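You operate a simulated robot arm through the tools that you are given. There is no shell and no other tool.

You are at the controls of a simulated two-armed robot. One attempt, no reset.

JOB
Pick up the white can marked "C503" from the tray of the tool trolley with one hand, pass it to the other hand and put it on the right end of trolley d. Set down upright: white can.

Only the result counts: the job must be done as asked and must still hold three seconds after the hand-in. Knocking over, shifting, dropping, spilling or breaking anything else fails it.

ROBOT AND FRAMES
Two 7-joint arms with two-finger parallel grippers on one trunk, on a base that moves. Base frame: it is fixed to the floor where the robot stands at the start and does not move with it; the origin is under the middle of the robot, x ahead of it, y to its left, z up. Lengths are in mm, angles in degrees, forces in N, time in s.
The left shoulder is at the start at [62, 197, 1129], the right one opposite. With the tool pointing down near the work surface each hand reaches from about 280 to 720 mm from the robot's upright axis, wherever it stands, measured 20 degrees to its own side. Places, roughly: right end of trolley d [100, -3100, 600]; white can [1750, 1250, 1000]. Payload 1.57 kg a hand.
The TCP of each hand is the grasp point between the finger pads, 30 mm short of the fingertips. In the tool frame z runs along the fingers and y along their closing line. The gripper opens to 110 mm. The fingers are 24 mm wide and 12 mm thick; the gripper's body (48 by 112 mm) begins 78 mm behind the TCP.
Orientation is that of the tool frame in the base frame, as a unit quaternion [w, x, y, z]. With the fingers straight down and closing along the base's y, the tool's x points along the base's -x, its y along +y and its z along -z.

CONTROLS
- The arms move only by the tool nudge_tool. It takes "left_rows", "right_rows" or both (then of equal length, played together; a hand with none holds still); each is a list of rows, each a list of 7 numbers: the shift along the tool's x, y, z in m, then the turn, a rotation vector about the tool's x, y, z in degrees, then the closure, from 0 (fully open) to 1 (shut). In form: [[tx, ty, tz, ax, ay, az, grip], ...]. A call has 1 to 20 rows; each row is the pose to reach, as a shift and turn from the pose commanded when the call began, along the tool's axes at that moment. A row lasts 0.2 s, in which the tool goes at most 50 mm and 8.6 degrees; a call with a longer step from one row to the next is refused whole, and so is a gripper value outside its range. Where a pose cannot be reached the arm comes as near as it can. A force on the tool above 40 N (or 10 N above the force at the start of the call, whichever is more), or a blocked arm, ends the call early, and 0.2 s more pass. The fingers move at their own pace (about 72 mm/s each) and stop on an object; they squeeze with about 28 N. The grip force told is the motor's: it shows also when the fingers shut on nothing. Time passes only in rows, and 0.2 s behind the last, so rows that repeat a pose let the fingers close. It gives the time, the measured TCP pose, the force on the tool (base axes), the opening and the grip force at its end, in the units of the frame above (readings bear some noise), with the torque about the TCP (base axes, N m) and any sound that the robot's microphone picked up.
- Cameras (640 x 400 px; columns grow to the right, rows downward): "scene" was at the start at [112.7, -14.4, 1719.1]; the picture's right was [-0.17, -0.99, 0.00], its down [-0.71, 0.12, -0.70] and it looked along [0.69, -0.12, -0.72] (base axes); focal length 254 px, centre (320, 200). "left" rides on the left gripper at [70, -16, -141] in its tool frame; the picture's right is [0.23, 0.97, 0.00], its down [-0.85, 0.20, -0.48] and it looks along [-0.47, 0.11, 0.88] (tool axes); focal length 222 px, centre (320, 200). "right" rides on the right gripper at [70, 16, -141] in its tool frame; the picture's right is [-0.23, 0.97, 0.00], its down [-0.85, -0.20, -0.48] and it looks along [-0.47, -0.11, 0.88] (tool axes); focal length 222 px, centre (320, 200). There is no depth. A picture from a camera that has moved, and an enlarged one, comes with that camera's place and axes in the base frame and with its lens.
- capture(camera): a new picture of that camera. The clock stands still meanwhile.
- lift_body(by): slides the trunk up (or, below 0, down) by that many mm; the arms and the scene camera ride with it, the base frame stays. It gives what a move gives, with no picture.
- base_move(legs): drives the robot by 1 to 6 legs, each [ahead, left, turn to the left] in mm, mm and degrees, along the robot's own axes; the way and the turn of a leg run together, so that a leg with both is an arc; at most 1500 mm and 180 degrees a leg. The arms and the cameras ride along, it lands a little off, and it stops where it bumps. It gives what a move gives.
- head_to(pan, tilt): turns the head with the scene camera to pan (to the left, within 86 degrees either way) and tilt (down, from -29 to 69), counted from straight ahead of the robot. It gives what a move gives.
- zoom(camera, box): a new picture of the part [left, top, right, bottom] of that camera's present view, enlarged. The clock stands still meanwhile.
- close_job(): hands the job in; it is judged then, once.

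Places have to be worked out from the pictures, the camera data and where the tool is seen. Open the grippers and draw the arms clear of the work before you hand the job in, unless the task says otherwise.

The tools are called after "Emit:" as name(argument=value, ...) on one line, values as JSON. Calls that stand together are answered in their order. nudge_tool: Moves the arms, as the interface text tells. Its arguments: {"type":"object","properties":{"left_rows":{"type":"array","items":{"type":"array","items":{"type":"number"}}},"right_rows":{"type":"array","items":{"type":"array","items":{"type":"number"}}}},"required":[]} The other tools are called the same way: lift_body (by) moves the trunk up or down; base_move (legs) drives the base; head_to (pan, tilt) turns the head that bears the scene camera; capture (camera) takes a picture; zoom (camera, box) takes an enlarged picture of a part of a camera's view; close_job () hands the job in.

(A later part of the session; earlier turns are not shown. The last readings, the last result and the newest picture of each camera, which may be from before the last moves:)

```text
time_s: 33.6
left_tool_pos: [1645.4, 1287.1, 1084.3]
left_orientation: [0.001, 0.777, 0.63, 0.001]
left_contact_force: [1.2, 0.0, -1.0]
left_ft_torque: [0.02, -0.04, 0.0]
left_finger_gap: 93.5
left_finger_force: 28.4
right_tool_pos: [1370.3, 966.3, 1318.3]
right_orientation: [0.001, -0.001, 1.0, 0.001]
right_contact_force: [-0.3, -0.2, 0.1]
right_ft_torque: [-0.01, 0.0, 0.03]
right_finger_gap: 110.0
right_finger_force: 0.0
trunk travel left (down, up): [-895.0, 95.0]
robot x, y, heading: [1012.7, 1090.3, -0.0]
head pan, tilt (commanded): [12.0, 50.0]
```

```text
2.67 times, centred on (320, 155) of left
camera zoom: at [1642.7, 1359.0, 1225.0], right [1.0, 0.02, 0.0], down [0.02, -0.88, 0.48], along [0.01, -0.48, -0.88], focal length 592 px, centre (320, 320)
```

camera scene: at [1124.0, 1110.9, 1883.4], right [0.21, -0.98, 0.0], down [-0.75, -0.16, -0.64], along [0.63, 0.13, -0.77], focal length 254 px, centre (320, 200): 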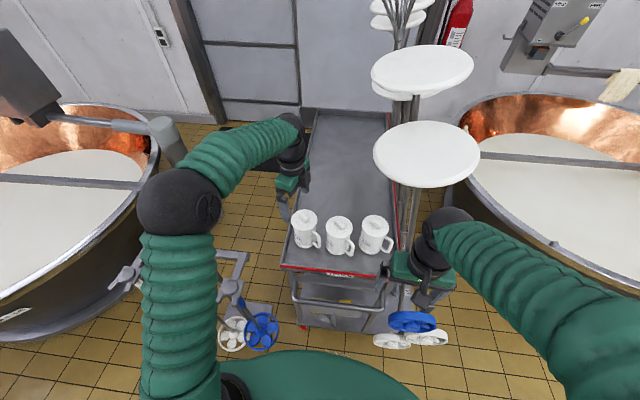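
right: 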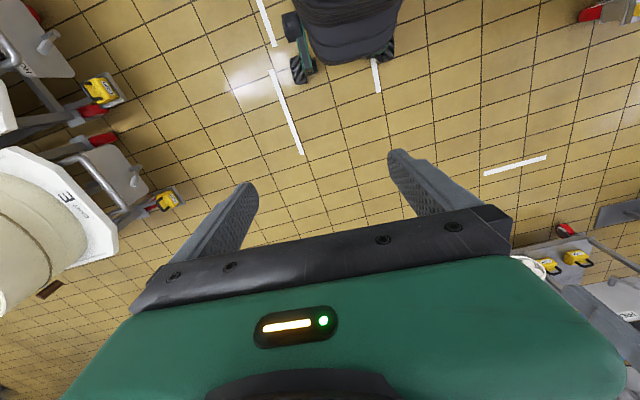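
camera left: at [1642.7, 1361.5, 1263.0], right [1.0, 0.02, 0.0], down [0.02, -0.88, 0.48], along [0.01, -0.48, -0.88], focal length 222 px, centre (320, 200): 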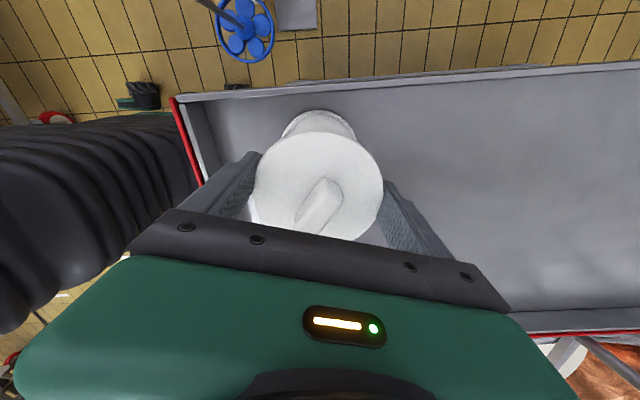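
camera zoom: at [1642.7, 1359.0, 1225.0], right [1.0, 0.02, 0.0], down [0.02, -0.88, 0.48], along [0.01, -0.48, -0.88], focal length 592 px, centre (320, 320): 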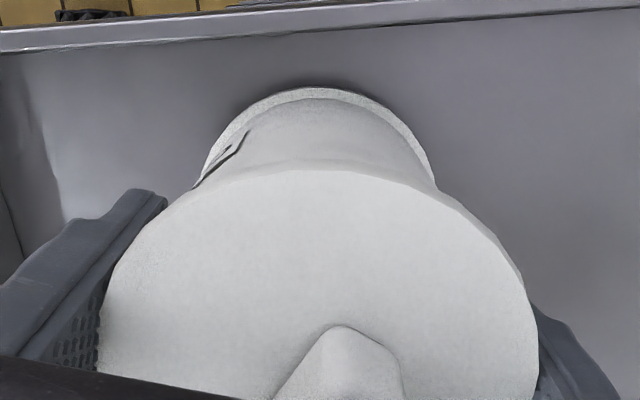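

The gap is again 93.5 mm, so flat fingers always meet the lid rim or a shape of that width. I do a slow 8 mm test lift here and watch the force and whether the can rises.

Emit:
nudge_tool(left_rows=[[0, 0, -0.001, 0, 0, 0, 1], [0, 0, -0.002, 0, 0, 0, 1], [0, 0, -0.003, 0, 0, 0, 1], [0, 0, -0.004, 0, 0, 0, 1], [0, 0, -0.005, 0, 0, 0, 1], [0, 0, -0.006, 0, 0, 0, 1], [0, 0, -0.007, 0, 0, 0, 1], [0, 0, -0.008, 0, 0, 0, 1], [0, 0, -0.008, 0, 0, 0, 1]])

Emit:
zoom(camera="scene", box=[290, 195, 360, 255])

Emit:
zoom(camera="left", box=[200, 80, 440, 230])

```text
time_s: 35.6
left_tool_pos: [1645.8, 1286.2, 1091.8]
left_orientation: [0.001, 0.776, 0.63, 0.001]
left_contact_force: [-0.5, -0.5, -1.5]
left_ft_torque: [0.01, -0.01, 0.02]
left_finger_gap: 93.6
left_finger_force: 28.3
right_tool_pos: [1370.6, 966.3, 1318.3]
right_orientation: [0.001, -0.001, 1.0, 0.002]
right_contact_force: [-0.2, -0.2, -1.2]
right_ft_torque: [-0.04, -0.02, 0.02]
right_finger_gap: 109.9
right_finger_force: 0.2
trunk travel left (down, up): [-895.0, 95.0]
robot x, y, heading: [1016.5, 1096.4, 0.1]
head pan, tilt (commanded): [12.0, 50.0]
```

```text
6.67 times, centred on (325, 225) of scene
camera zoom: at [1125.8, 1111.0, 1883.2], right [0.21, -0.98, 0.0], down [-0.75, -0.16, -0.64], along [0.63, 0.13, -0.77], focal length 1691 px, centre (287, 33)
```

zoom: 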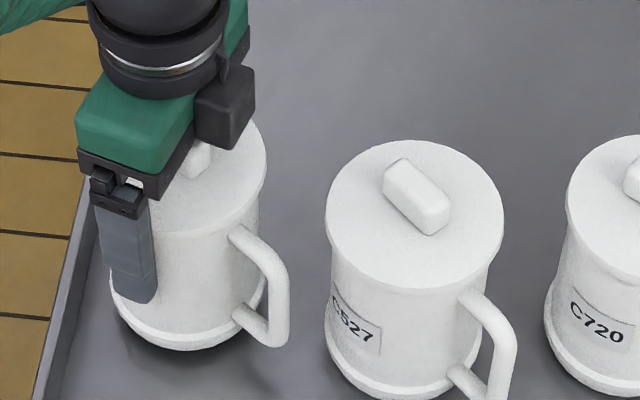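

```text
2.67 times, centred on (320, 155) of left
camera zoom: at [1642.7, 1358.9, 1232.5], right [1.0, 0.02, 0.0], down [0.02, -0.88, 0.48], along [0.01, -0.48, -0.88], focal length 592 px, centre (320, 320)
```

zoom: 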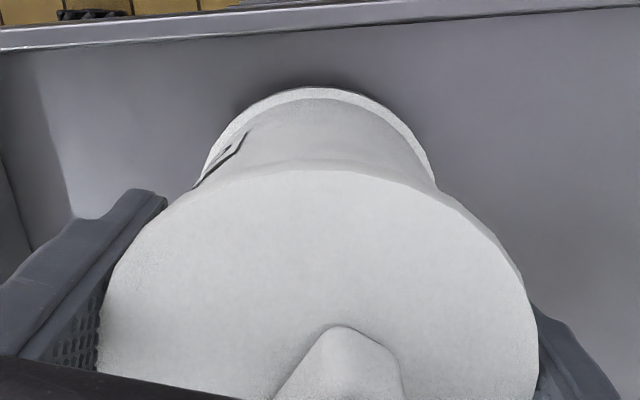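

This time the can rose with the hand: the wrist view is unchanged relative to the hand and the scene shows its base higher with a shadow beneath. I keep lifting slowly and check that it does not slip.

Emit:
nudge_tool(left_rows=[[0, 0, -0.002, 0, 0, 0, 1], [0, 0, -0.004, 0, 0, 0, 1], [0, 0, -0.006, 0, 0, 0, 1], [0, 0, -0.008, 0, 0, 0, 1], [0, 0, -0.01, 0, 0, 0, 1], [0, 0, -0.013, 0, 0, 0, 1], [0, 0, -0.016, 0, 0, 0, 1], [0, 0, -0.019, 0, 0, 0, 1], [0, 0, -0.022, 0, 0, 0, 1], [0, 0, -0.025, 0, 0, 0, 1], [0, 0, -0.028, 0, 0, 0, 1], [0, 0, -0.031, 0, 0, 0, 1], [0, 0, -0.034, 0, 0, 0, 1], [0, 0, -0.037, 0, 0, 0, 1], [0, 0, -0.04, 0, 0, 0, 1], [0, 0, -0.04, 0, 0, 0, 1]])

Emit:
zoom(camera="scene", box=[270, 180, 370, 255])

Emit:
zoom(camera="left", box=[200, 80, 440, 230])

```text
time_s: 39.0
left_tool_pos: [1644.8, 1285.0, 1131.9]
left_orientation: [0.001, 0.776, 0.631, 0.001]
left_contact_force: [0.2, -0.5, -2.0]
left_ft_torque: [0.0, -0.01, 0.01]
left_finger_gap: 93.5
left_finger_force: 27.7
right_tool_pos: [1370.6, 965.9, 1317.9]
right_orientation: [0.001, 0.0, 1.0, 0.001]
right_contact_force: [0.0, -0.1, 0.8]
right_ft_torque: [0.03, -0.04, 0.01]
right_finger_gap: 110.0
right_finger_force: 0.0
trunk travel left (down, up): [-895.0, 95.0]
robot x, y, heading: [1016.4, 1096.6, -0.1]
head pan, tilt (commanded): [12.0, 50.0]
```

```text
5.33 times, centred on (320, 218) of scene
camera zoom: at [1125.8, 1111.0, 1883.2], right [0.21, -0.98, 0.0], down [-0.75, -0.16, -0.64], along [0.63, 0.13, -0.77], focal length 1353 px, centre (320, 107)
```

zoom: 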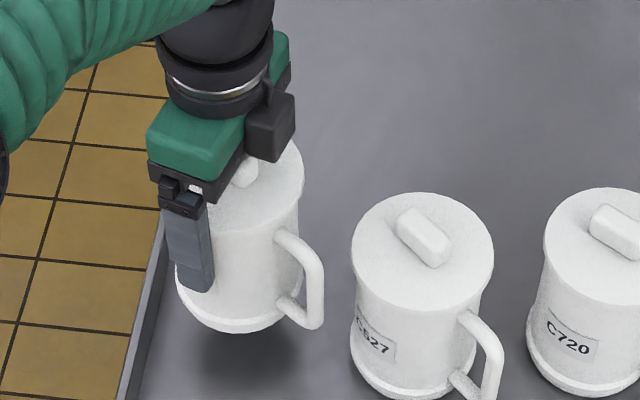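

```text
2.67 times, centred on (320, 155) of left
camera zoom: at [1642.7, 1358.0, 1272.1], right [1.0, 0.02, 0.0], down [0.02, -0.88, 0.48], along [0.01, -0.48, -0.88], focal length 592 px, centre (320, 320)
```

zoom: 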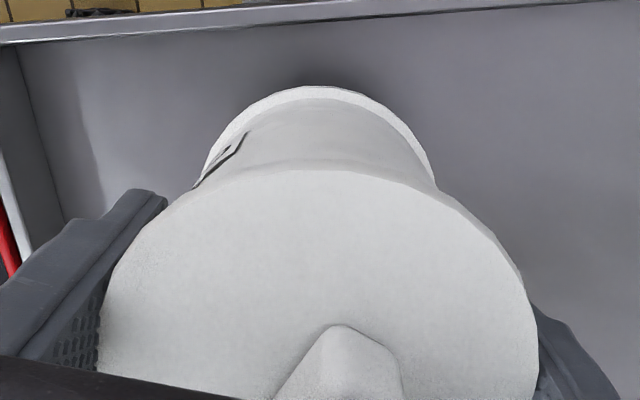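

The whole can, lid and body together, hangs steadily from the left hand, and the extra load is only about 2 N. I raise it another 60 mm to clear the tray rim, then back the robot away from the trolley.

Emit:
nudge_tool(left_rows=[[0, 0, -0.006, 0, 0, 0, 1], [0, 0, -0.012, 0, 0, 0, 1], [0, 0, -0.018, 0, 0, 0, 1], [0, 0, -0.024, 0, 0, 0, 1], [0, 0, -0.03, 0, 0, 0, 1], [0, 0, -0.036, 0, 0, 0, 1], [0, 0, -0.042, 0, 0, 0, 1], [0, 0, -0.048, 0, 0, 0, 1], [0, 0, -0.054, 0, 0, 0, 1], [0, 0, -0.06, 0, 0, 0, 1], [0, 0, -0.06, 0, 0, 0, 1]])

Emit:
base_move(legs=[[-150, 0, 0]])

Emit:
capture(camera="scene")

Emit:
capture(camera="left")

```text
time_s: 41.4
left_tool_pos: [1644.0, 1286.3, 1191.0]
left_orientation: [0.0, 0.777, 0.63, 0.0]
left_contact_force: [0.0, 0.5, -1.2]
left_ft_torque: [0.03, 0.0, -0.03]
left_finger_gap: 93.4
left_finger_force: 27.4
right_tool_pos: [1370.7, 966.8, 1317.6]
right_orientation: [0.001, -0.001, 1.0, 0.001]
right_contact_force: [-0.3, -0.4, -0.3]
right_ft_torque: [0.0, -0.01, 0.03]
right_finger_gap: 109.9
right_finger_force: 0.1
trunk travel left (down, up): [-895.0, 95.0]
robot x, y, heading: [1017.3, 1095.9, -0.1]
head pan, tilt (commanded): [12.0, 50.0]
```

```text
time_s: 42.8
left_tool_pos: [1494.0, 1287.6, 1189.7]
left_orientation: [0.0, 0.777, 0.629, 0.0]
left_contact_force: [-0.1, 0.1, -1.5]
left_ft_torque: [-0.01, -0.03, 0.0]
left_finger_gap: 93.2
left_finger_force: 28.0
right_tool_pos: [1222.3, 964.9, 1316.4]
right_orientation: [0.0, -0.001, 1.0, 0.001]
right_contact_force: [-0.5, 0.7, 0.2]
right_ft_torque: [0.0, 0.04, -0.02]
right_finger_gap: 110.2
right_finger_force: 0.1
trunk travel left (down, up): [-895.0, 95.0]
robot x, y, heading: [862.6, 1094.8, -0.1]
head pan, tilt (commanded): [12.0, 50.0]
```

```text
taken
camera scene: at [980.6, 1110.8, 1882.7], right [0.21, -0.98, 0.0], down [-0.75, -0.16, -0.64], along [0.62, 0.13, -0.77], focal length 254 px, centre (320, 200)
```

scene: 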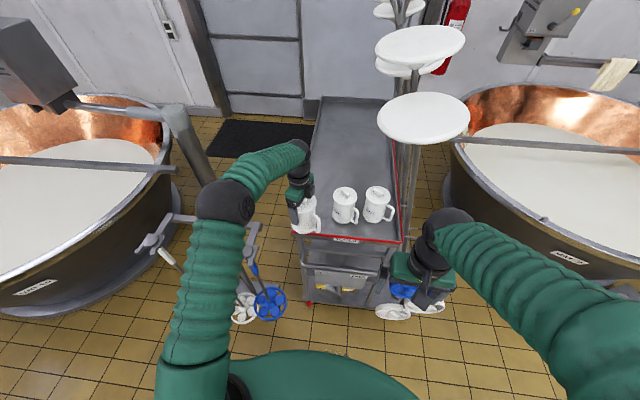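

```text
taken
camera left: at [1493.8, 1358.7, 1330.7], right [1.0, 0.02, 0.0], down [0.02, -0.88, 0.48], along [0.01, -0.48, -0.88], focal length 222 px, centre (320, 200)
```

left: 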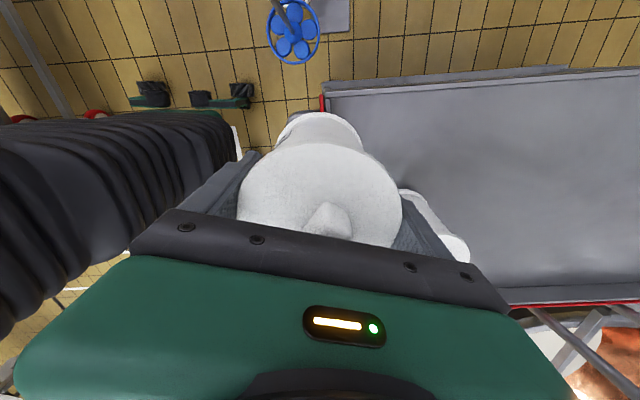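

The can rides steadily. I back off and slide right into the open floor, to about (700, 400), which leaves room for the handover.

Emit:
base_move(legs=[[-160, 0, 0], [0, -700, 0]])

Emit:
head_to(pan=5, tilt=45)

Emit:
capture(camera="scene")

```text
time_s: 47.7
left_tool_pos: [1328.0, 593.0, 1193.2]
left_orientation: [0.002, 0.78, 0.626, 0.001]
left_contact_force: [-0.3, -0.2, -2.9]
left_ft_torque: [0.01, 0.0, -0.01]
left_finger_gap: 93.2
left_finger_force: 27.6
right_tool_pos: [1049.0, 274.6, 1319.1]
right_orientation: [0.001, 0.003, 1.0, -0.001]
right_contact_force: [0.4, -0.9, -0.2]
right_ft_torque: [0.0, 0.01, 0.02]
right_finger_gap: 110.2
right_finger_force: 0.0
trunk travel left (down, up): [-895.0, 95.0]
robot x, y, heading: [696.8, 402.5, -0.5]
head pan, tilt (commanded): [12.0, 50.0]
```

```text
time_s: 48.3
left_tool_pos: [1326.7, 587.2, 1193.1]
left_orientation: [0.001, 0.78, 0.626, 0.003]
left_contact_force: [-0.2, 0.1, -1.2]
left_ft_torque: [-0.01, -0.02, 0.01]
left_finger_gap: 93.2
left_finger_force: 27.9
right_tool_pos: [1048.6, 268.1, 1318.5]
right_orientation: [0.003, 0.003, 1.0, 0.003]
right_contact_force: [-0.3, -0.2, -0.1]
right_ft_torque: [0.02, 0.01, 0.05]
right_finger_gap: 110.0
right_finger_force: 0.0
trunk travel left (down, up): [-895.0, 95.0]
robot x, y, heading: [697.2, 406.3, -0.6]
head pan, tilt (commanded): [5.0, 45.0]
```

```text
taken
camera scene: at [815.0, 405.6, 1890.1], right [0.08, -1.0, 0.0], down [-0.71, -0.05, -0.7], along [0.7, 0.06, -0.71], focal length 254 px, centre (320, 200)
```

scene: 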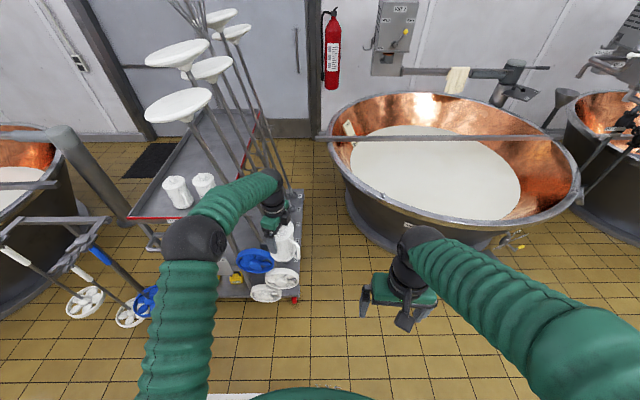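

The robot stands at (697, 406), with the can hanging at rel (630, 182) and plenty of room. From the wrist view I put the handle at 17° clockwise of the left tool's yaw. I swing the can in and turn the left hand about the vertical, so the right hand can later come from behind between the left fingers and the handle.

Emit:
nudge_tool(left_rows=[[-0.005, -0.0005, 0, 0, 0, -8.15, 1], [-0.0105, -0.001, 0, 0, 0, -16.3, 1], [-0.016, -0.0015, 0, 0, 0, -24.45, 1], [-0.021, -0.002, 0, 0, 0, -32.6, 1], [-0.0265, -0.0025, 0, 0, 0, -40.75, 1], [-0.032, -0.003, 0, 0, 0, -48.9, 1], [-0.037, -0.0035, 0, 0, 0, -57.05, 1], [-0.0425, -0.004, 0, 0, 0, -65.2, 1], [-0.048, -0.0045, 0, 0, 0, -73.35, 1], [-0.053, -0.005, 0, 0, 0, -81.5, 1], [-0.0585, -0.0055, 0, 0, 0, -89.65, 1], [-0.064, -0.006, 0, 0, 0, -97.8, 1], [-0.069, -0.0065, 0, 0, 0, -105.95, 1], [-0.0745, -0.007, 0, 0, 0, -114.1, 1], [-0.08, -0.0075, 0, 0, 0, -122.25, 1], [-0.085, -0.008, 0, 0, 0, -130.4, 1], [-0.0905, -0.0085, 0, 0, 0, -138.55, 1], [-0.096, -0.009, 0, 0, 0, -146.7, 1], [-0.101, -0.0095, 0, 0, 0, -154.85, 1], [-0.106, -0.01, 0, 0, 0, -163, 1]])

Emit:
capture(camera="scene")

Emit:
capture(camera="left")

```text
time_s: 52.5
left_tool_pos: [1292.7, 486.7, 1193.6]
left_orientation: [0.003, -0.506, 0.863, 0.0]
left_contact_force: [-0.1, -0.3, -1.4]
left_ft_torque: [-0.02, 0.04, -0.03]
left_finger_gap: 93.3
left_finger_force: 27.7
right_tool_pos: [1047.1, 271.3, 1319.7]
right_orientation: [0.003, 0.004, 1.0, 0.001]
right_contact_force: [0.4, 0.3, -0.5]
right_ft_torque: [-0.01, 0.02, 0.02]
right_finger_gap: 110.0
right_finger_force: 0.1
trunk travel left (down, up): [-895.0, 95.0]
robot x, y, heading: [702.4, 399.5, -0.5]
head pan, tilt (commanded): [5.0, 45.0]
```

```text
taken
camera scene: at [814.5, 407.6, 1890.2], right [0.08, -1.0, 0.0], down [-0.71, -0.06, -0.71], along [0.7, 0.06, -0.71], focal length 254 px, centre (320, 200)
```

scene: 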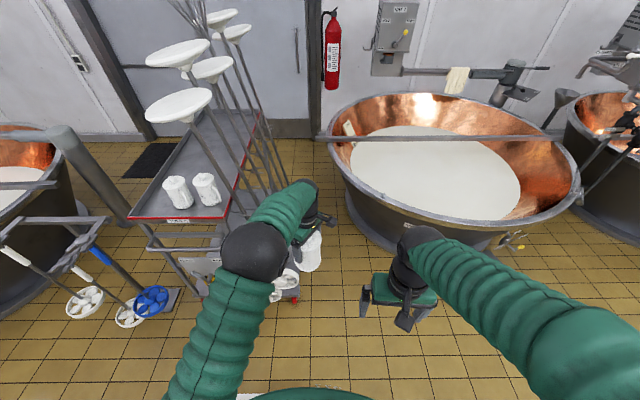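

```text
taken
camera left: at [1272.2, 418.9, 1334.3], right [-0.96, 0.28, 0.0], down [0.24, 0.84, 0.48], along [0.14, 0.46, -0.88], focal length 222 px, centre (320, 200)
```

left: 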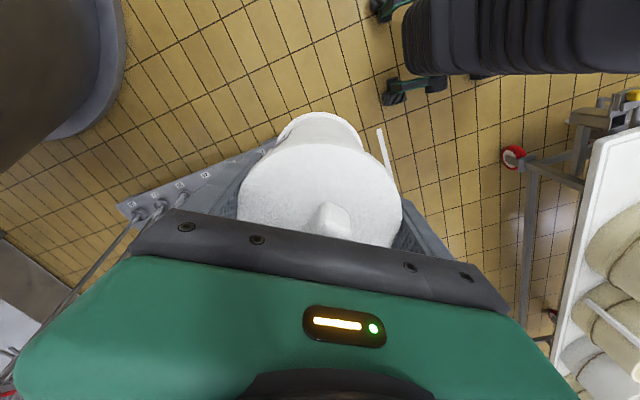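

The left hand turned fully, to yaw 60.8°, so the handle should point to about azimuth 44°. I now bring the can in front of the robot, to about (1280, 378).

Emit:
nudge_tool(left_rows=[[0.0145, -0.006, 0, 0, 0, 0, 1], [0.029, -0.012, 0, 0, 0, 0, 1], [0.0435, -0.018, 0, 0, 0, 0, 1], [0.058, -0.024, 0, 0, 0, 0, 1], [0.0725, -0.03, 0, 0, 0, 0, 1], [0.087, -0.036, 0, 0, 0, 0, 1], [0.1015, -0.042, 0, 0, 0, 0, 1], [0.1015, -0.042, 0, 0, 0, 0, 1]])

Emit:
capture(camera="scene")

Emit:
capture(camera="right")

```text
time_s: 54.3
left_tool_pos: [1280.1, 378.4, 1193.1]
left_orientation: [0.003, -0.504, 0.864, -0.001]
left_contact_force: [-0.5, 0.4, -1.8]
left_ft_torque: [0.0, 0.01, 0.03]
left_finger_gap: 93.1
left_finger_force: 28.0
right_tool_pos: [1047.2, 268.1, 1319.9]
right_orientation: [0.002, 0.003, 1.0, 0.0]
right_contact_force: [-0.7, -0.4, -0.4]
right_ft_torque: [0.0, 0.0, 0.01]
right_finger_gap: 109.8
right_finger_force: 0.1
trunk travel left (down, up): [-895.0, 95.0]
robot x, y, heading: [694.1, 404.5, -0.5]
head pan, tilt (commanded): [5.0, 45.0]
```

```text
taken
camera scene: at [814.5, 406.9, 1890.2], right [0.08, -1.0, 0.0], down [-0.71, -0.05, -0.71], along [0.7, 0.06, -0.71], focal length 254 px, centre (320, 200)
```

scene: 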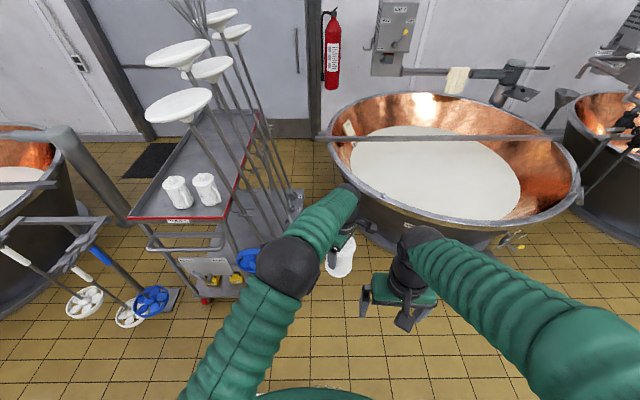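

```text
taken
camera right: at [977.8, 285.3, 1460.0], right [0.23, 0.97, 0.0], down [0.85, -0.21, 0.48], along [0.47, -0.11, -0.88], focal length 222 px, centre (320, 200)
```

right: 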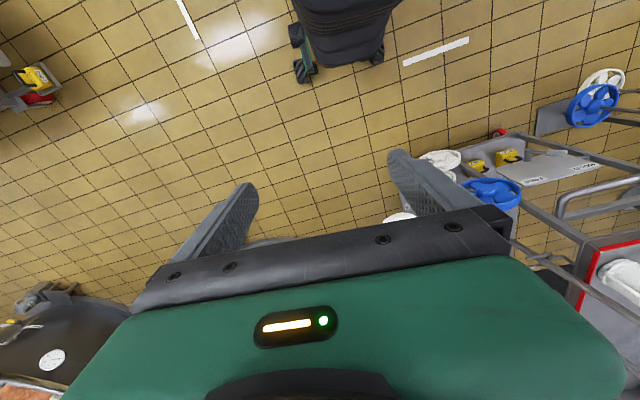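

The can hangs at (1280, 378) with its base near z 1106. I pitch the right hand up to point forward and 20° down, and bring it behind the can in two stages, keeping clear of the left forearm.

Emit:
nudge_tool(right_rows=[[-0.012, 0.01, 0.012, 0, -7.8, 0, 0], [-0.024, 0.02, 0.024, 0, -15.6, 0, 0], [-0.036, 0.03, 0.037, 0, -23.4, 0, 0], [-0.048, 0.04, 0.049, 0, -31.2, 0, 0], [-0.06, 0.05, 0.061, 0, -39, 0, 0], [-0.06, 0.05, 0.061, 0, -39, 0, 0]])

Emit:
capture(camera="scene")

Emit:
capture(camera="right")

```text
time_s: 55.7
left_tool_pos: [1282.0, 379.4, 1194.2]
left_orientation: [0.003, -0.504, 0.864, -0.001]
left_contact_force: [-0.1, -0.4, -2.1]
left_ft_torque: [0.0, 0.02, 0.0]
left_finger_gap: 92.9
left_finger_force: 28.3
right_tool_pos: [1118.9, 324.5, 1260.1]
right_orientation: [0.33, 0.004, 0.944, -0.004]
right_contact_force: [0.3, -0.3, 1.1]
right_ft_torque: [0.01, 0.04, -0.01]
right_finger_gap: 110.2
right_finger_force: 0.0
right hand out of reach, approached as far as the arm can: row 4, 5, 6
trunk travel left (down, up): [-895.0, 95.0]
robot x, y, heading: [697.4, 406.3, -0.5]
head pan, tilt (commanded): [5.0, 45.0]
```

```text
taken
camera scene: at [816.1, 408.0, 1890.1], right [0.08, -1.0, 0.0], down [-0.71, -0.06, -0.7], along [0.7, 0.06, -0.71], focal length 254 px, centre (320, 200)
```

scene: 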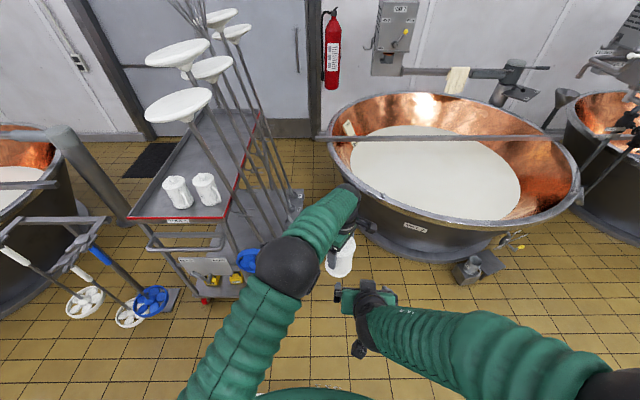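

```text
taken
camera right: at [976.6, 341.9, 1327.4], right [0.19, 0.97, 0.14], down [0.37, -0.2, 0.91], along [0.91, -0.12, -0.39], focal length 222 px, centre (320, 200)
```

right: 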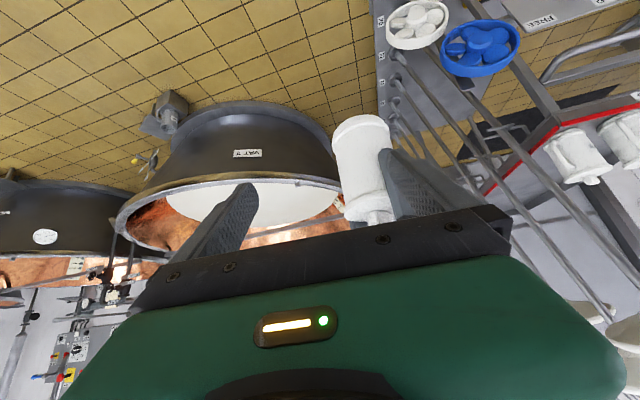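

The pitched pose is out of reach so close to the body; the hand ended at rel (421, -82), about half pitched. I test whether the forward-pointing pose works further out and to the right, around rel (520, -220), away from the can.

Emit:
nudge_tool(right_rows=[[-0.0066, -0.017, 0.013, 0, -3.9, 0, 0], [-0.0133, -0.034, 0.0265, 0, -7.8, 0, 0], [-0.02, -0.051, 0.04, 0, -11.7, 0, 0], [-0.0266, -0.068, 0.053, 0, -15.6, 0, 0], [-0.0333, -0.085, 0.066, 0, -19.5, 0, 0], [-0.04, -0.102, 0.08, 0, -23.4, 0, 0], [-0.0466, -0.119, 0.093, 0, -27.3, 0, 0], [-0.0531, -0.1365, 0.106, 0, -31, 0, 0], [-0.0531, -0.1365, 0.106, 0, -31, 0, 0]])

Emit:
capture(camera="scene")

```text
time_s: 57.7
left_tool_pos: [1281.5, 381.0, 1192.7]
left_orientation: [0.002, -0.505, 0.863, -0.002]
left_contact_force: [0.7, 0.0, -2.5]
left_ft_torque: [-0.03, -0.01, -0.01]
left_finger_gap: 92.7
left_finger_force: 28.2
right_tool_pos: [1209.2, 237.7, 1222.7]
right_orientation: [0.501, -0.011, 0.866, 0.002]
right_contact_force: [0.1, 0.4, 0.8]
right_ft_torque: [0.0, 0.02, -0.03]
right_finger_gap: 110.1
right_finger_force: 0.0
right hand out of reach, approached as far as the arm can: row 1, 2, 3, 4, 5, 6, 7, 8, 9
trunk travel left (down, up): [-895.0, 95.0]
robot x, y, heading: [698.9, 403.7, -0.8]
head pan, tilt (commanded): [5.0, 45.0]
```

```text
taken
camera scene: at [816.3, 410.0, 1890.0], right [0.08, -1.0, 0.0], down [-0.71, -0.06, -0.7], along [0.7, 0.06, -0.71], focal length 254 px, centre (320, 200)
```

scene: 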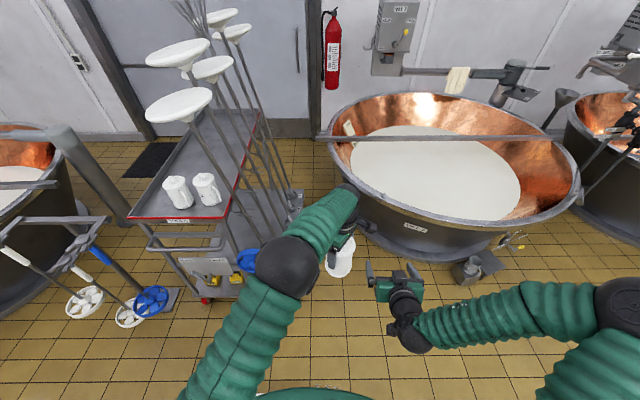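

The right hand reaches forward-pointing only partly. Its elbow sits out to the right, so pointing inward-left at 45–60° suits it better. I turn the left hand further, to yaw ~107°, so the handle opens up for a 45° approach, and check that it's reachable.

Emit:
nudge_tool(left_rows=[[0, 0, 0, 0, 0, -7.7, 1], [0, 0, 0, 0, 0, -15.4, 1], [0, 0, 0, 0, 0, -23.1, 1], [0, 0, 0, 0, 0, -30.8, 1], [0, 0, 0, 0, 0, -38.5, 1], [0, 0, 0, 0, 0, -46.2, 1], [0, 0, 0, 0, 0, -46.2, 1]])

Emit:
capture(camera="right")

Emit:
zoom(camera="scene", box=[260, 170, 420, 330])

```text
time_s: 59.3
left_tool_pos: [1285.4, 384.7, 1198.1]
left_orientation: [-0.003, 0.807, -0.59, 0.005]
left_contact_force: [-0.2, 0.2, -2.2]
left_ft_torque: [-0.02, 0.02, -0.02]
left_finger_gap: 92.5
left_finger_force: 28.0
right_tool_pos: [1207.6, 233.7, 1225.8]
right_orientation: [0.5, -0.01, 0.866, 0.003]
right_contact_force: [0.3, 0.5, 0.5]
right_ft_torque: [-0.01, -0.01, 0.04]
right_finger_gap: 110.0
right_finger_force: 0.0
trunk travel left (down, up): [-895.0, 95.0]
robot x, y, heading: [700.2, 401.8, -0.4]
head pan, tilt (commanded): [5.0, 45.0]
```

```text
taken
camera right: at [1051.0, 247.2, 1234.9], right [0.09, 0.98, 0.19], down [0.02, -0.19, 0.98], along [1.0, -0.09, -0.03], focal length 222 px, centre (320, 200)
```

right: 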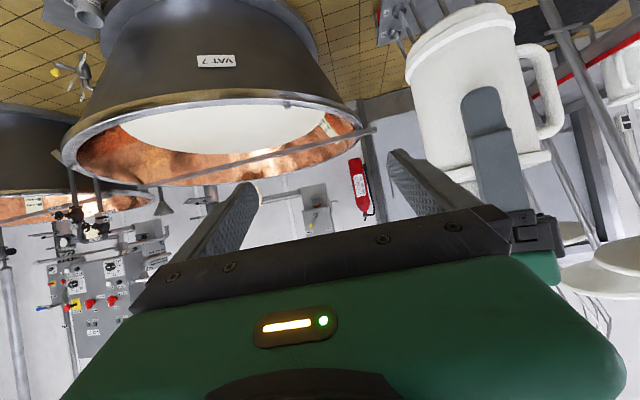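

```text
2.50 times, centred on (340, 250) of scene
camera zoom: at [815.4, 406.0, 1891.6], right [0.08, -1.0, 0.0], down [-0.71, -0.05, -0.71], along [0.7, 0.06, -0.71], focal length 634 px, centre (270, 75)
```

zoom: 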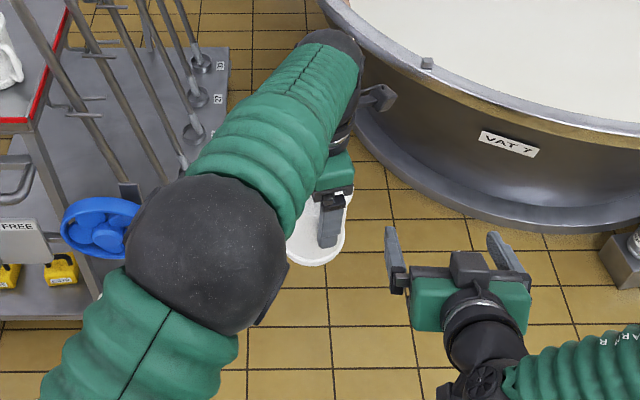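

The left hand is at yaw 107.6° and the handle points about +y. The right camera confirms the left fingertips end near mid-can height. I turn the right hand to point forward-left (azimuth ~46°), keeping short of the can, then check where it landed.

Emit:
nudge_tool(right_rows=[[0.001, 0.008, -0.002, -5.5, 0, -2, 0], [0.001, 0.015, -0.004, -10.9, 0, -4, 0], [0.002, 0.023, -0.006, -16.4, 0, -6, 0], [0.002, 0.03, -0.008, -21.9, 0, -8, 0], [0.003, 0.038, -0.01, -27.3, 0, -9.9, 0], [0.004, 0.045, -0.012, -32.8, 0, -11.9, 0], [0.004, 0.053, -0.014, -38.2, 0, -13.9, 0], [0.005, 0.06, -0.0166, -43.7, 0, -15.9, 0], [0.005, 0.06, -0.0166, -43.7, 0, -15.9, 0]])

Emit:
capture(camera="right")

Emit:
capture(camera="scene")

```text
time_s: 61.3
left_tool_pos: [1283.3, 389.5, 1191.3]
left_orientation: [-0.002, 0.807, -0.59, 0.002]
left_contact_force: [-0.7, -0.3, -1.0]
left_ft_torque: [-0.05, 0.01, 0.0]
left_finger_gap: 93.0
left_finger_force: 28.4
right_tool_pos: [1191.5, 296.4, 1228.6]
right_orientation: [0.457, -0.312, 0.793, 0.255]
right_contact_force: [0.1, -0.4, 0.1]
right_ft_torque: [0.0, -0.04, -0.02]
right_finger_gap: 109.8
right_finger_force: 0.1
right hand out of reach, approached as far as the arm can: row 1
trunk travel left (down, up): [-895.0, 95.0]
robot x, y, heading: [699.7, 405.0, -0.5]
head pan, tilt (commanded): [5.0, 45.0]
```

```text
taken
camera right: at [1072.7, 191.1, 1232.4], right [-0.62, 0.72, 0.32], down [0.21, -0.24, 0.95], along [0.76, 0.66, 0.0], focal length 222 px, centre (320, 200)
```

right: 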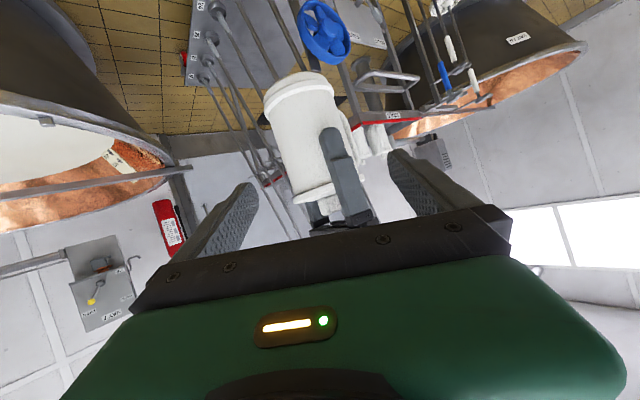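

```text
taken
camera scene: at [814.8, 410.0, 1889.6], right [0.08, -1.0, 0.0], down [-0.71, -0.06, -0.71], along [0.7, 0.06, -0.71], focal length 254 px, centre (320, 200)
```

scene: 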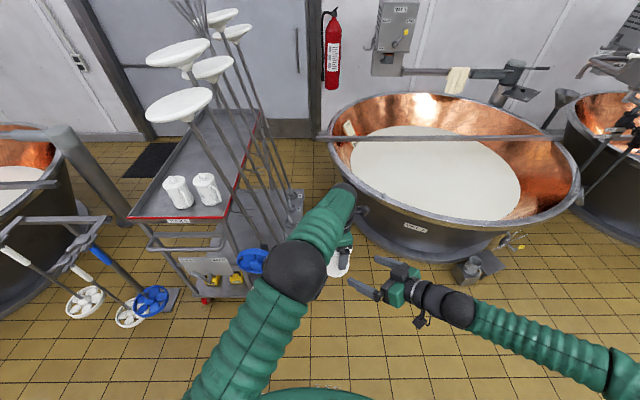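

The right hand now sits at (1191, 296, 1229), pointing to azimuth ~51°, 27° down, with about 7° of roll to take out. I zoom in with the right camera to locate the can, the left finger and the handle precisely.

Emit:
zoom(camera="right", box=[220, 50, 420, 240])

Emit:
zoom(camera="scene", box=[290, 200, 430, 320])

```text
2.11 times, centred on (320, 145) of right
camera zoom: at [1072.7, 191.1, 1232.4], right [-0.62, 0.72, 0.32], down [0.21, -0.24, 0.95], along [0.76, 0.66, 0.0], focal length 468 px, centre (320, 316)
```

zoom: 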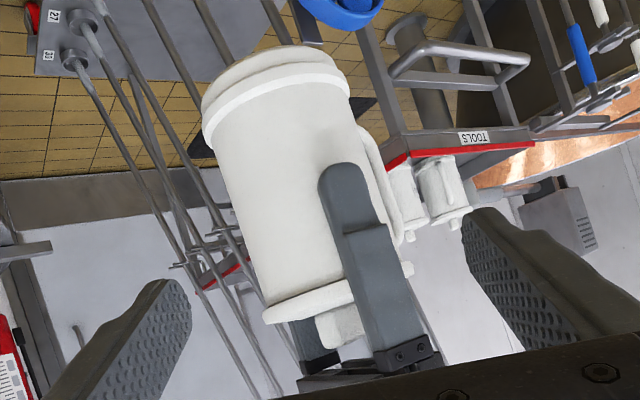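

```text
3.33 times, centred on (360, 260) of scene
camera zoom: at [814.8, 410.0, 1889.6], right [0.08, -1.0, 0.0], down [-0.71, -0.06, -0.71], along [0.7, 0.06, -0.71], focal length 846 px, centre (187, 0)
```

zoom: 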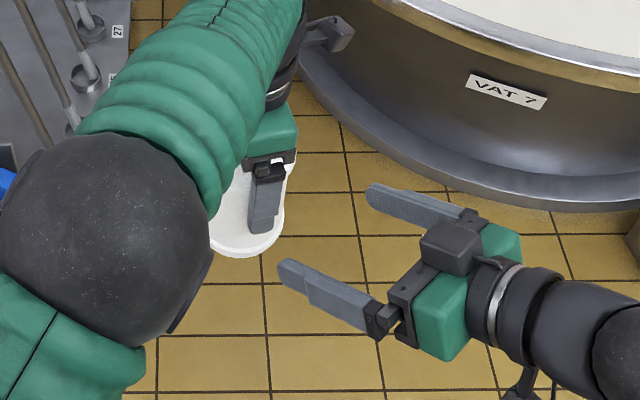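

The can axis is at about (1279, 388), with its base near z 1106, and it hangs upright. I level the right hand's closing line and bring it to a pre-grasp pose 100 mm short of the can (azimuth 46°, 22° down).

Emit:
nudge_tool(right_rows=[[0.003, -0.001, 0.008, 1.0, -1.3, -1.45, 0], [0.005, -0.0013, 0.016, 1.95, -2.6, -2.9, 0], [0.007, -0.002, 0.024, 2.9, -3.9, -4.3, 0], [0.0095, -0.0025, 0.0318, 3.89, -5.16, -5.75, 0], [0.0095, -0.0025, 0.0318, 3.89, -5.16, -5.75, 0]])

Emit:
zoom(camera="right", box=[200, 20, 440, 240])

Emit:
zoom(camera="scene", box=[290, 200, 430, 320])

```text
time_s: 62.5
left_tool_pos: [1283.5, 385.3, 1192.9]
left_orientation: [-0.002, 0.807, -0.59, 0.001]
left_contact_force: [0.8, -0.4, -2.8]
left_ft_torque: [-0.05, 0.0, -0.04]
left_finger_gap: 93.0
left_finger_force: 27.5
right_tool_pos: [1207.2, 310.7, 1205.2]
right_orientation: [0.515, -0.323, 0.763, 0.22]
right_contact_force: [0.2, 0.2, -1.0]
right_ft_torque: [0.0, -0.03, -0.02]
right_finger_gap: 110.1
right_finger_force: 0.0
trunk travel left (down, up): [-895.0, 95.0]
robot x, y, heading: [699.3, 402.5, -0.5]
head pan, tilt (commanded): [5.0, 45.0]
```

```text
1.82 times, centred on (320, 130) of right
camera zoom: at [1086.1, 208.2, 1194.0], right [-0.64, 0.74, 0.21], down [0.06, -0.23, 0.97], along [0.76, 0.64, 0.1], focal length 404 px, centre (320, 327)
```

zoom: 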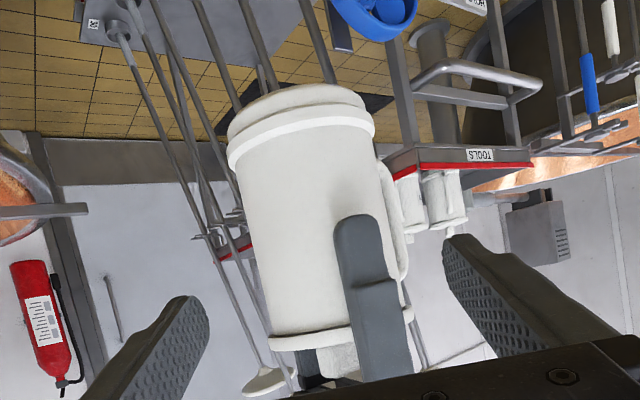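

```text
3.33 times, centred on (360, 260) of scene
camera zoom: at [815.1, 405.0, 1890.0], right [0.08, -1.0, 0.0], down [-0.71, -0.05, -0.71], along [0.7, 0.06, -0.71], focal length 846 px, centre (187, 0)
```

zoom: 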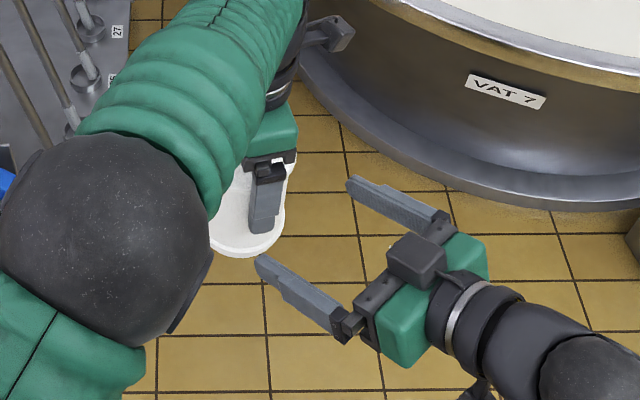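

The right hand is level and laterally aligned with the can within about 1 mm (axis ~104 mm ahead). I advance 60 mm along the fingers and look again.

Emit:
nudge_tool(right_rows=[[0, 0, 0.015, 0, 0, 0, 0], [0, 0, 0.03, 0, 0, 0, 0], [0, 0, 0.045, 0, 0, 0, 0], [0, 0, 0.06, 0, 0, 0, 0], [0, 0, 0.06, 0, 0, 0, 0]])

Emit:
zoom(camera="right", box=[180, 20, 460, 240])

Emit:
zoom(camera="scene", box=[290, 200, 430, 320])

```text
time_s: 63.7
left_tool_pos: [1283.2, 385.5, 1192.5]
left_orientation: [-0.003, 0.808, -0.59, 0.001]
left_contact_force: [0.2, 1.0, -1.0]
left_ft_torque: [-0.02, -0.02, -0.01]
left_finger_gap: 92.9
left_finger_force: 28.3
right_tool_pos: [1245.5, 352.7, 1183.0]
right_orientation: [0.514, -0.324, 0.763, 0.22]
right_contact_force: [0.1, 0.4, 0.2]
right_ft_torque: [0.0, 0.0, -0.01]
right_finger_gap: 109.9
right_finger_force: 0.0
trunk travel left (down, up): [-895.0, 95.0]
robot x, y, heading: [696.4, 405.1, -0.6]
head pan, tilt (commanded): [5.0, 45.0]
```

```text
1.82 times, centred on (320, 130) of right
camera zoom: at [1124.1, 249.6, 1171.5], right [-0.64, 0.74, 0.21], down [0.06, -0.23, 0.97], along [0.76, 0.64, 0.1], focal length 404 px, centre (320, 327)
```

zoom: 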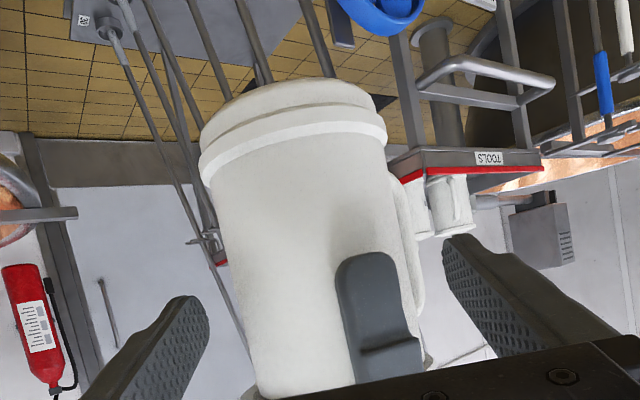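

```text
3.33 times, centred on (360, 260) of scene
camera zoom: at [815.4, 405.7, 1890.2], right [0.08, -1.0, 0.0], down [-0.71, -0.05, -0.71], along [0.7, 0.06, -0.71], focal length 846 px, centre (187, 0)
```

zoom: 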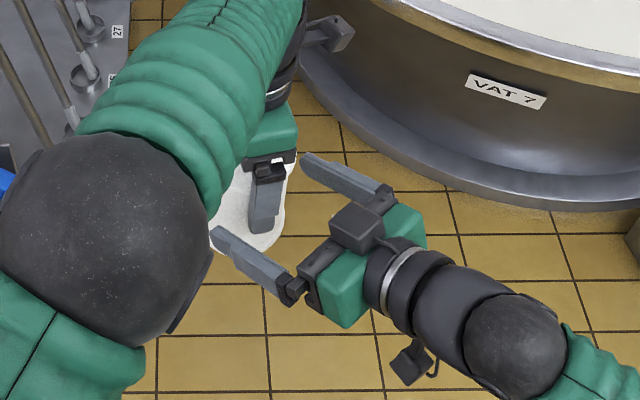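

The right fingers now straddle the can. The vision check puts the axis 48 mm ahead and within 1.5 mm laterally, with the left finger inside the gap. I advance the last 43 mm and look before closing.

Emit:
nudge_tool(right_rows=[[0, -0.001, 0.011, 0, 0, 0, 0], [0, -0.001, 0.022, 0, 0, 0, 0], [0, -0.001, 0.033, 0, 0, 0, 0], [0, -0.001, 0.043, 0, 0, 0, 0], [0, -0.001, 0.043, 0, 0, 0, 0]])

Emit:
capture(camera="right")

Emit:
zoom(camera="scene", box=[290, 200, 430, 320])

Emit:
capture(camera="left")

```text
time_s: 64.9
left_tool_pos: [1284.2, 387.0, 1193.6]
left_orientation: [-0.002, 0.808, -0.59, 0.002]
left_contact_force: [-0.7, 0.1, -2.4]
left_ft_torque: [0.0, 0.02, 0.01]
left_finger_gap: 92.8
left_finger_force: 28.1
right_tool_pos: [1273.4, 379.7, 1165.1]
right_orientation: [0.513, -0.324, 0.764, 0.22]
right_contact_force: [0.4, -0.2, -0.2]
right_ft_torque: [-0.01, 0.03, -0.01]
right_finger_gap: 110.2
right_finger_force: 0.2
trunk travel left (down, up): [-895.0, 95.0]
robot x, y, heading: [696.4, 401.6, -0.6]
head pan, tilt (commanded): [5.0, 45.0]
```

```text
taken
camera right: at [1152.8, 276.3, 1154.4], right [-0.64, 0.74, 0.21], down [0.06, -0.23, 0.97], along [0.76, 0.64, 0.1], focal length 222 px, centre (320, 200)
```

right: 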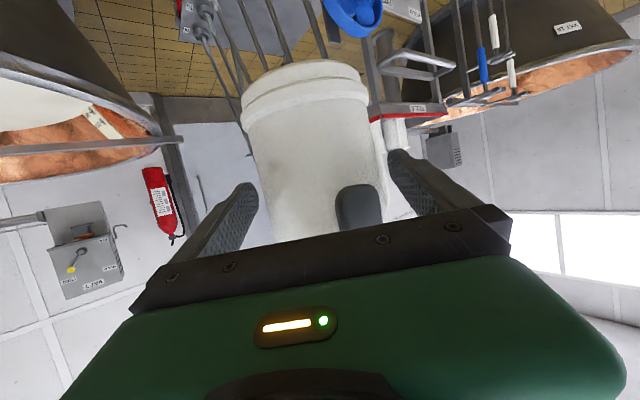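

```text
3.33 times, centred on (360, 260) of scene
camera zoom: at [815.6, 405.9, 1890.2], right [0.08, -1.0, 0.0], down [-0.71, -0.05, -0.71], along [0.7, 0.06, -0.71], focal length 846 px, centre (187, 0)
```

zoom: 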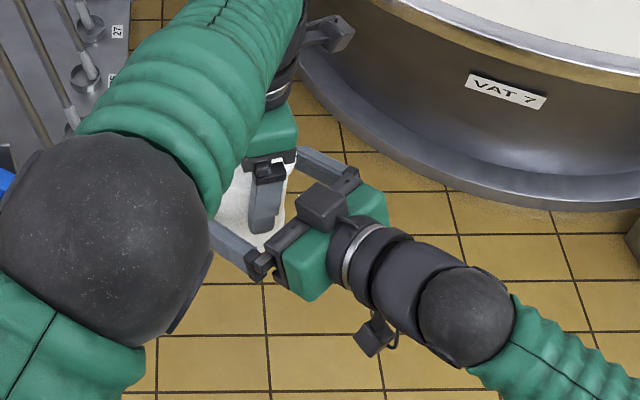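

```text
taken
camera left: at [1319.5, 324.9, 1334.6], right [-0.86, -0.51, -0.01], down [-0.45, 0.75, 0.48], along [-0.24, 0.41, -0.88], focal length 222 px, centre (320, 200)
```

left: 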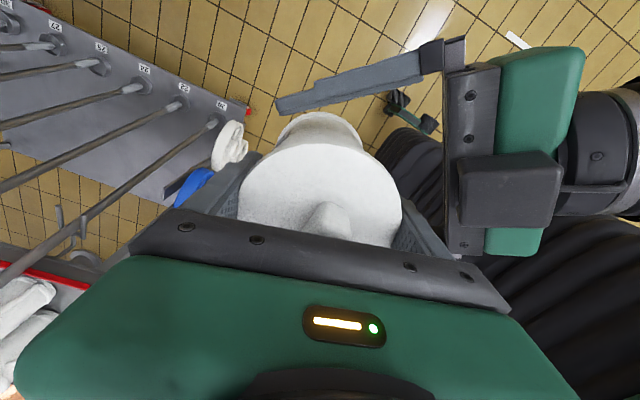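

The right hand is in place, with both fingers clear of the left fingers and handle and no contact forces. I close the right gripper on the can body while the left keeps holding.

Emit:
nudge_tool(right_rows=[[0, 0, 0, 0, 0, 0, 0.1], [0, 0, 0, 0, 0, 0, 0.15], [0, 0, 0, 0, 0, 0, 0.2], [0, 0, 0, 0, 0, 0, 1], [0, 0, 0, 0, 0, 0, 1], [0, 0, 0, 0, 0, 0, 1]])

Emit:
capture(camera="right")

Emit:
zoom(camera="scene", box=[290, 200, 430, 320])

Emit:
capture(camera="left")

```text
time_s: 66.3
left_tool_pos: [1283.8, 386.2, 1194.5]
left_orientation: [-0.002, 0.807, -0.59, 0.002]
left_contact_force: [0.3, -0.5, -0.2]
left_ft_torque: [0.0, 0.01, 0.0]
left_finger_gap: 92.3
left_finger_force: 27.9
right_tool_pos: [1274.4, 378.5, 1166.8]
right_orientation: [0.514, -0.323, 0.763, 0.219]
right_contact_force: [-0.3, 0.3, -0.4]
right_ft_torque: [-0.02, -0.01, 0.0]
right_finger_gap: 86.0
right_finger_force: 28.8
trunk travel left (down, up): [-895.0, 95.0]
robot x, y, heading: [698.7, 404.6, -0.6]
head pan, tilt (commanded): [5.0, 45.0]
heard: snap
```

```text
taken
camera right: at [1152.6, 276.2, 1154.4], right [-0.64, 0.74, 0.21], down [0.06, -0.23, 0.97], along [0.76, 0.64, 0.1], focal length 222 px, centre (320, 200)
```

right: 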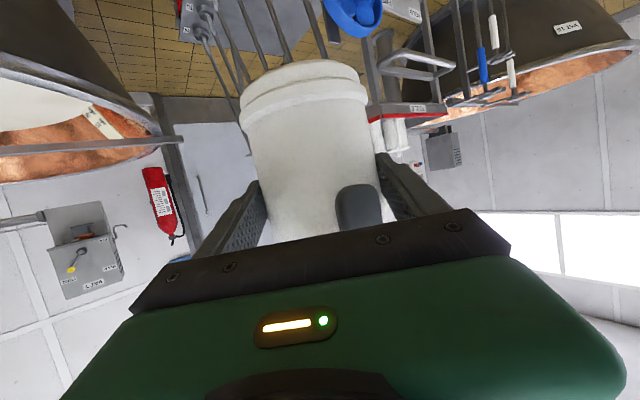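

```text
3.33 times, centred on (360, 260) of scene
camera zoom: at [815.4, 405.8, 1890.1], right [0.08, -1.0, 0.0], down [-0.71, -0.05, -0.71], along [0.7, 0.06, -0.71], focal length 846 px, centre (187, 0)
```

zoom: 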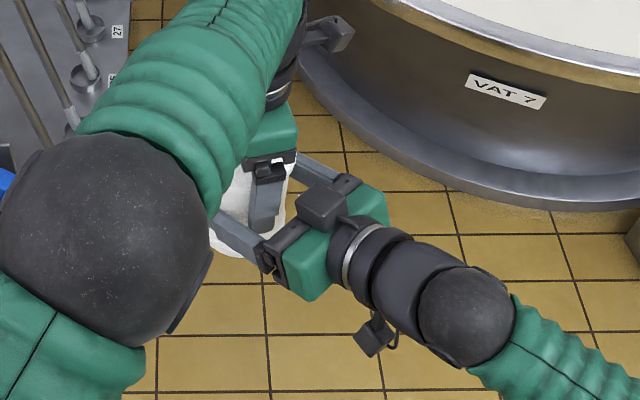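

```text
taken
camera left: at [1319.4, 324.9, 1334.5], right [-0.86, -0.51, -0.01], down [-0.45, 0.75, 0.48], along [-0.24, 0.41, -0.88], focal length 222 px, centre (320, 200)
```

left: 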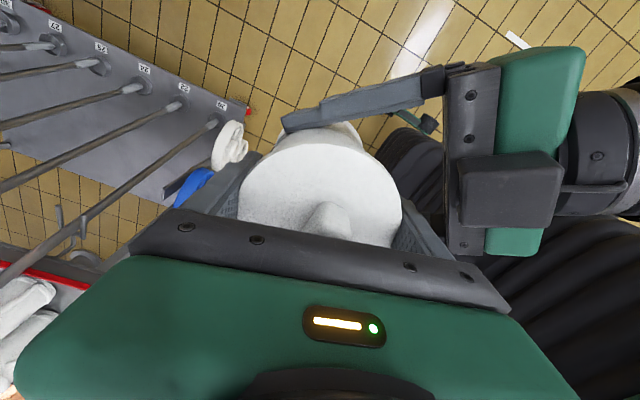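

The right hand holds the body at an 86 mm gap with 28.8 N, but the microphone heard a "snap". I inspect the can closely from all cameras before doing anything else.

Emit:
zoom(camera="right", box=[220, 50, 420, 250])

Emit:
zoom(camera="left", box=[200, 90, 460, 260])

Emit:
zoom(camera="scene", box=[320, 225, 400, 290])

```text
2.00 times, centred on (320, 150) of right
camera zoom: at [1152.6, 276.2, 1154.4], right [-0.64, 0.74, 0.21], down [0.06, -0.23, 0.97], along [0.76, 0.64, 0.1], focal length 444 px, centre (320, 300)
```

zoom: 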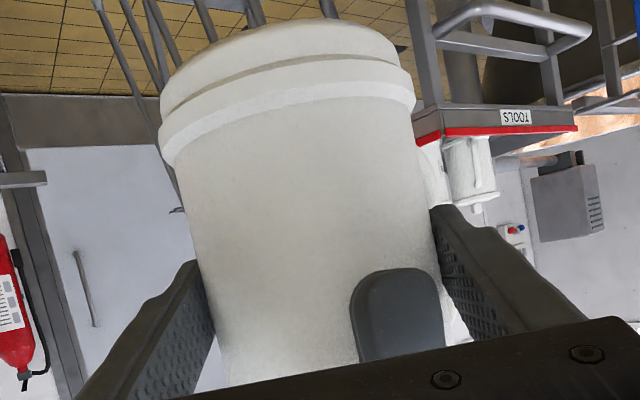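

```text
2.35 times, centred on (330, 175) of left
camera zoom: at [1319.4, 324.9, 1334.5], right [-0.86, -0.51, -0.01], down [-0.45, 0.75, 0.48], along [-0.24, 0.41, -0.88], focal length 523 px, centre (296, 259)
```

zoom: 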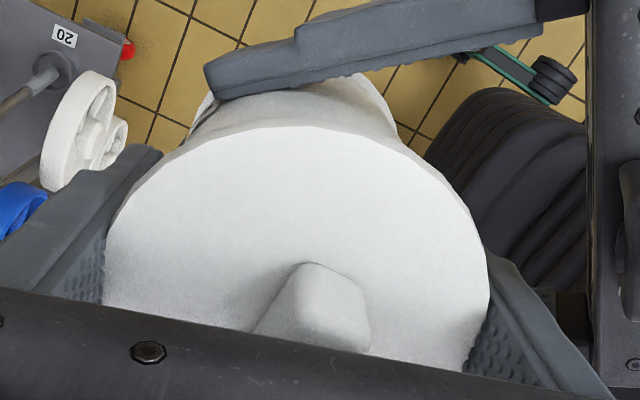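

```text
6.15 times, centred on (360, 258) of scene
camera zoom: at [815.4, 405.8, 1890.1], right [0.08, -1.0, 0.0], down [-0.71, -0.05, -0.71], along [0.7, 0.06, -0.71], focal length 1561 px, centre (74, -154)
```

zoom: 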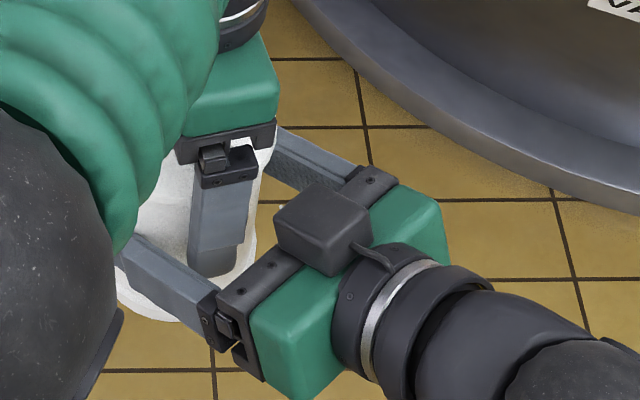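

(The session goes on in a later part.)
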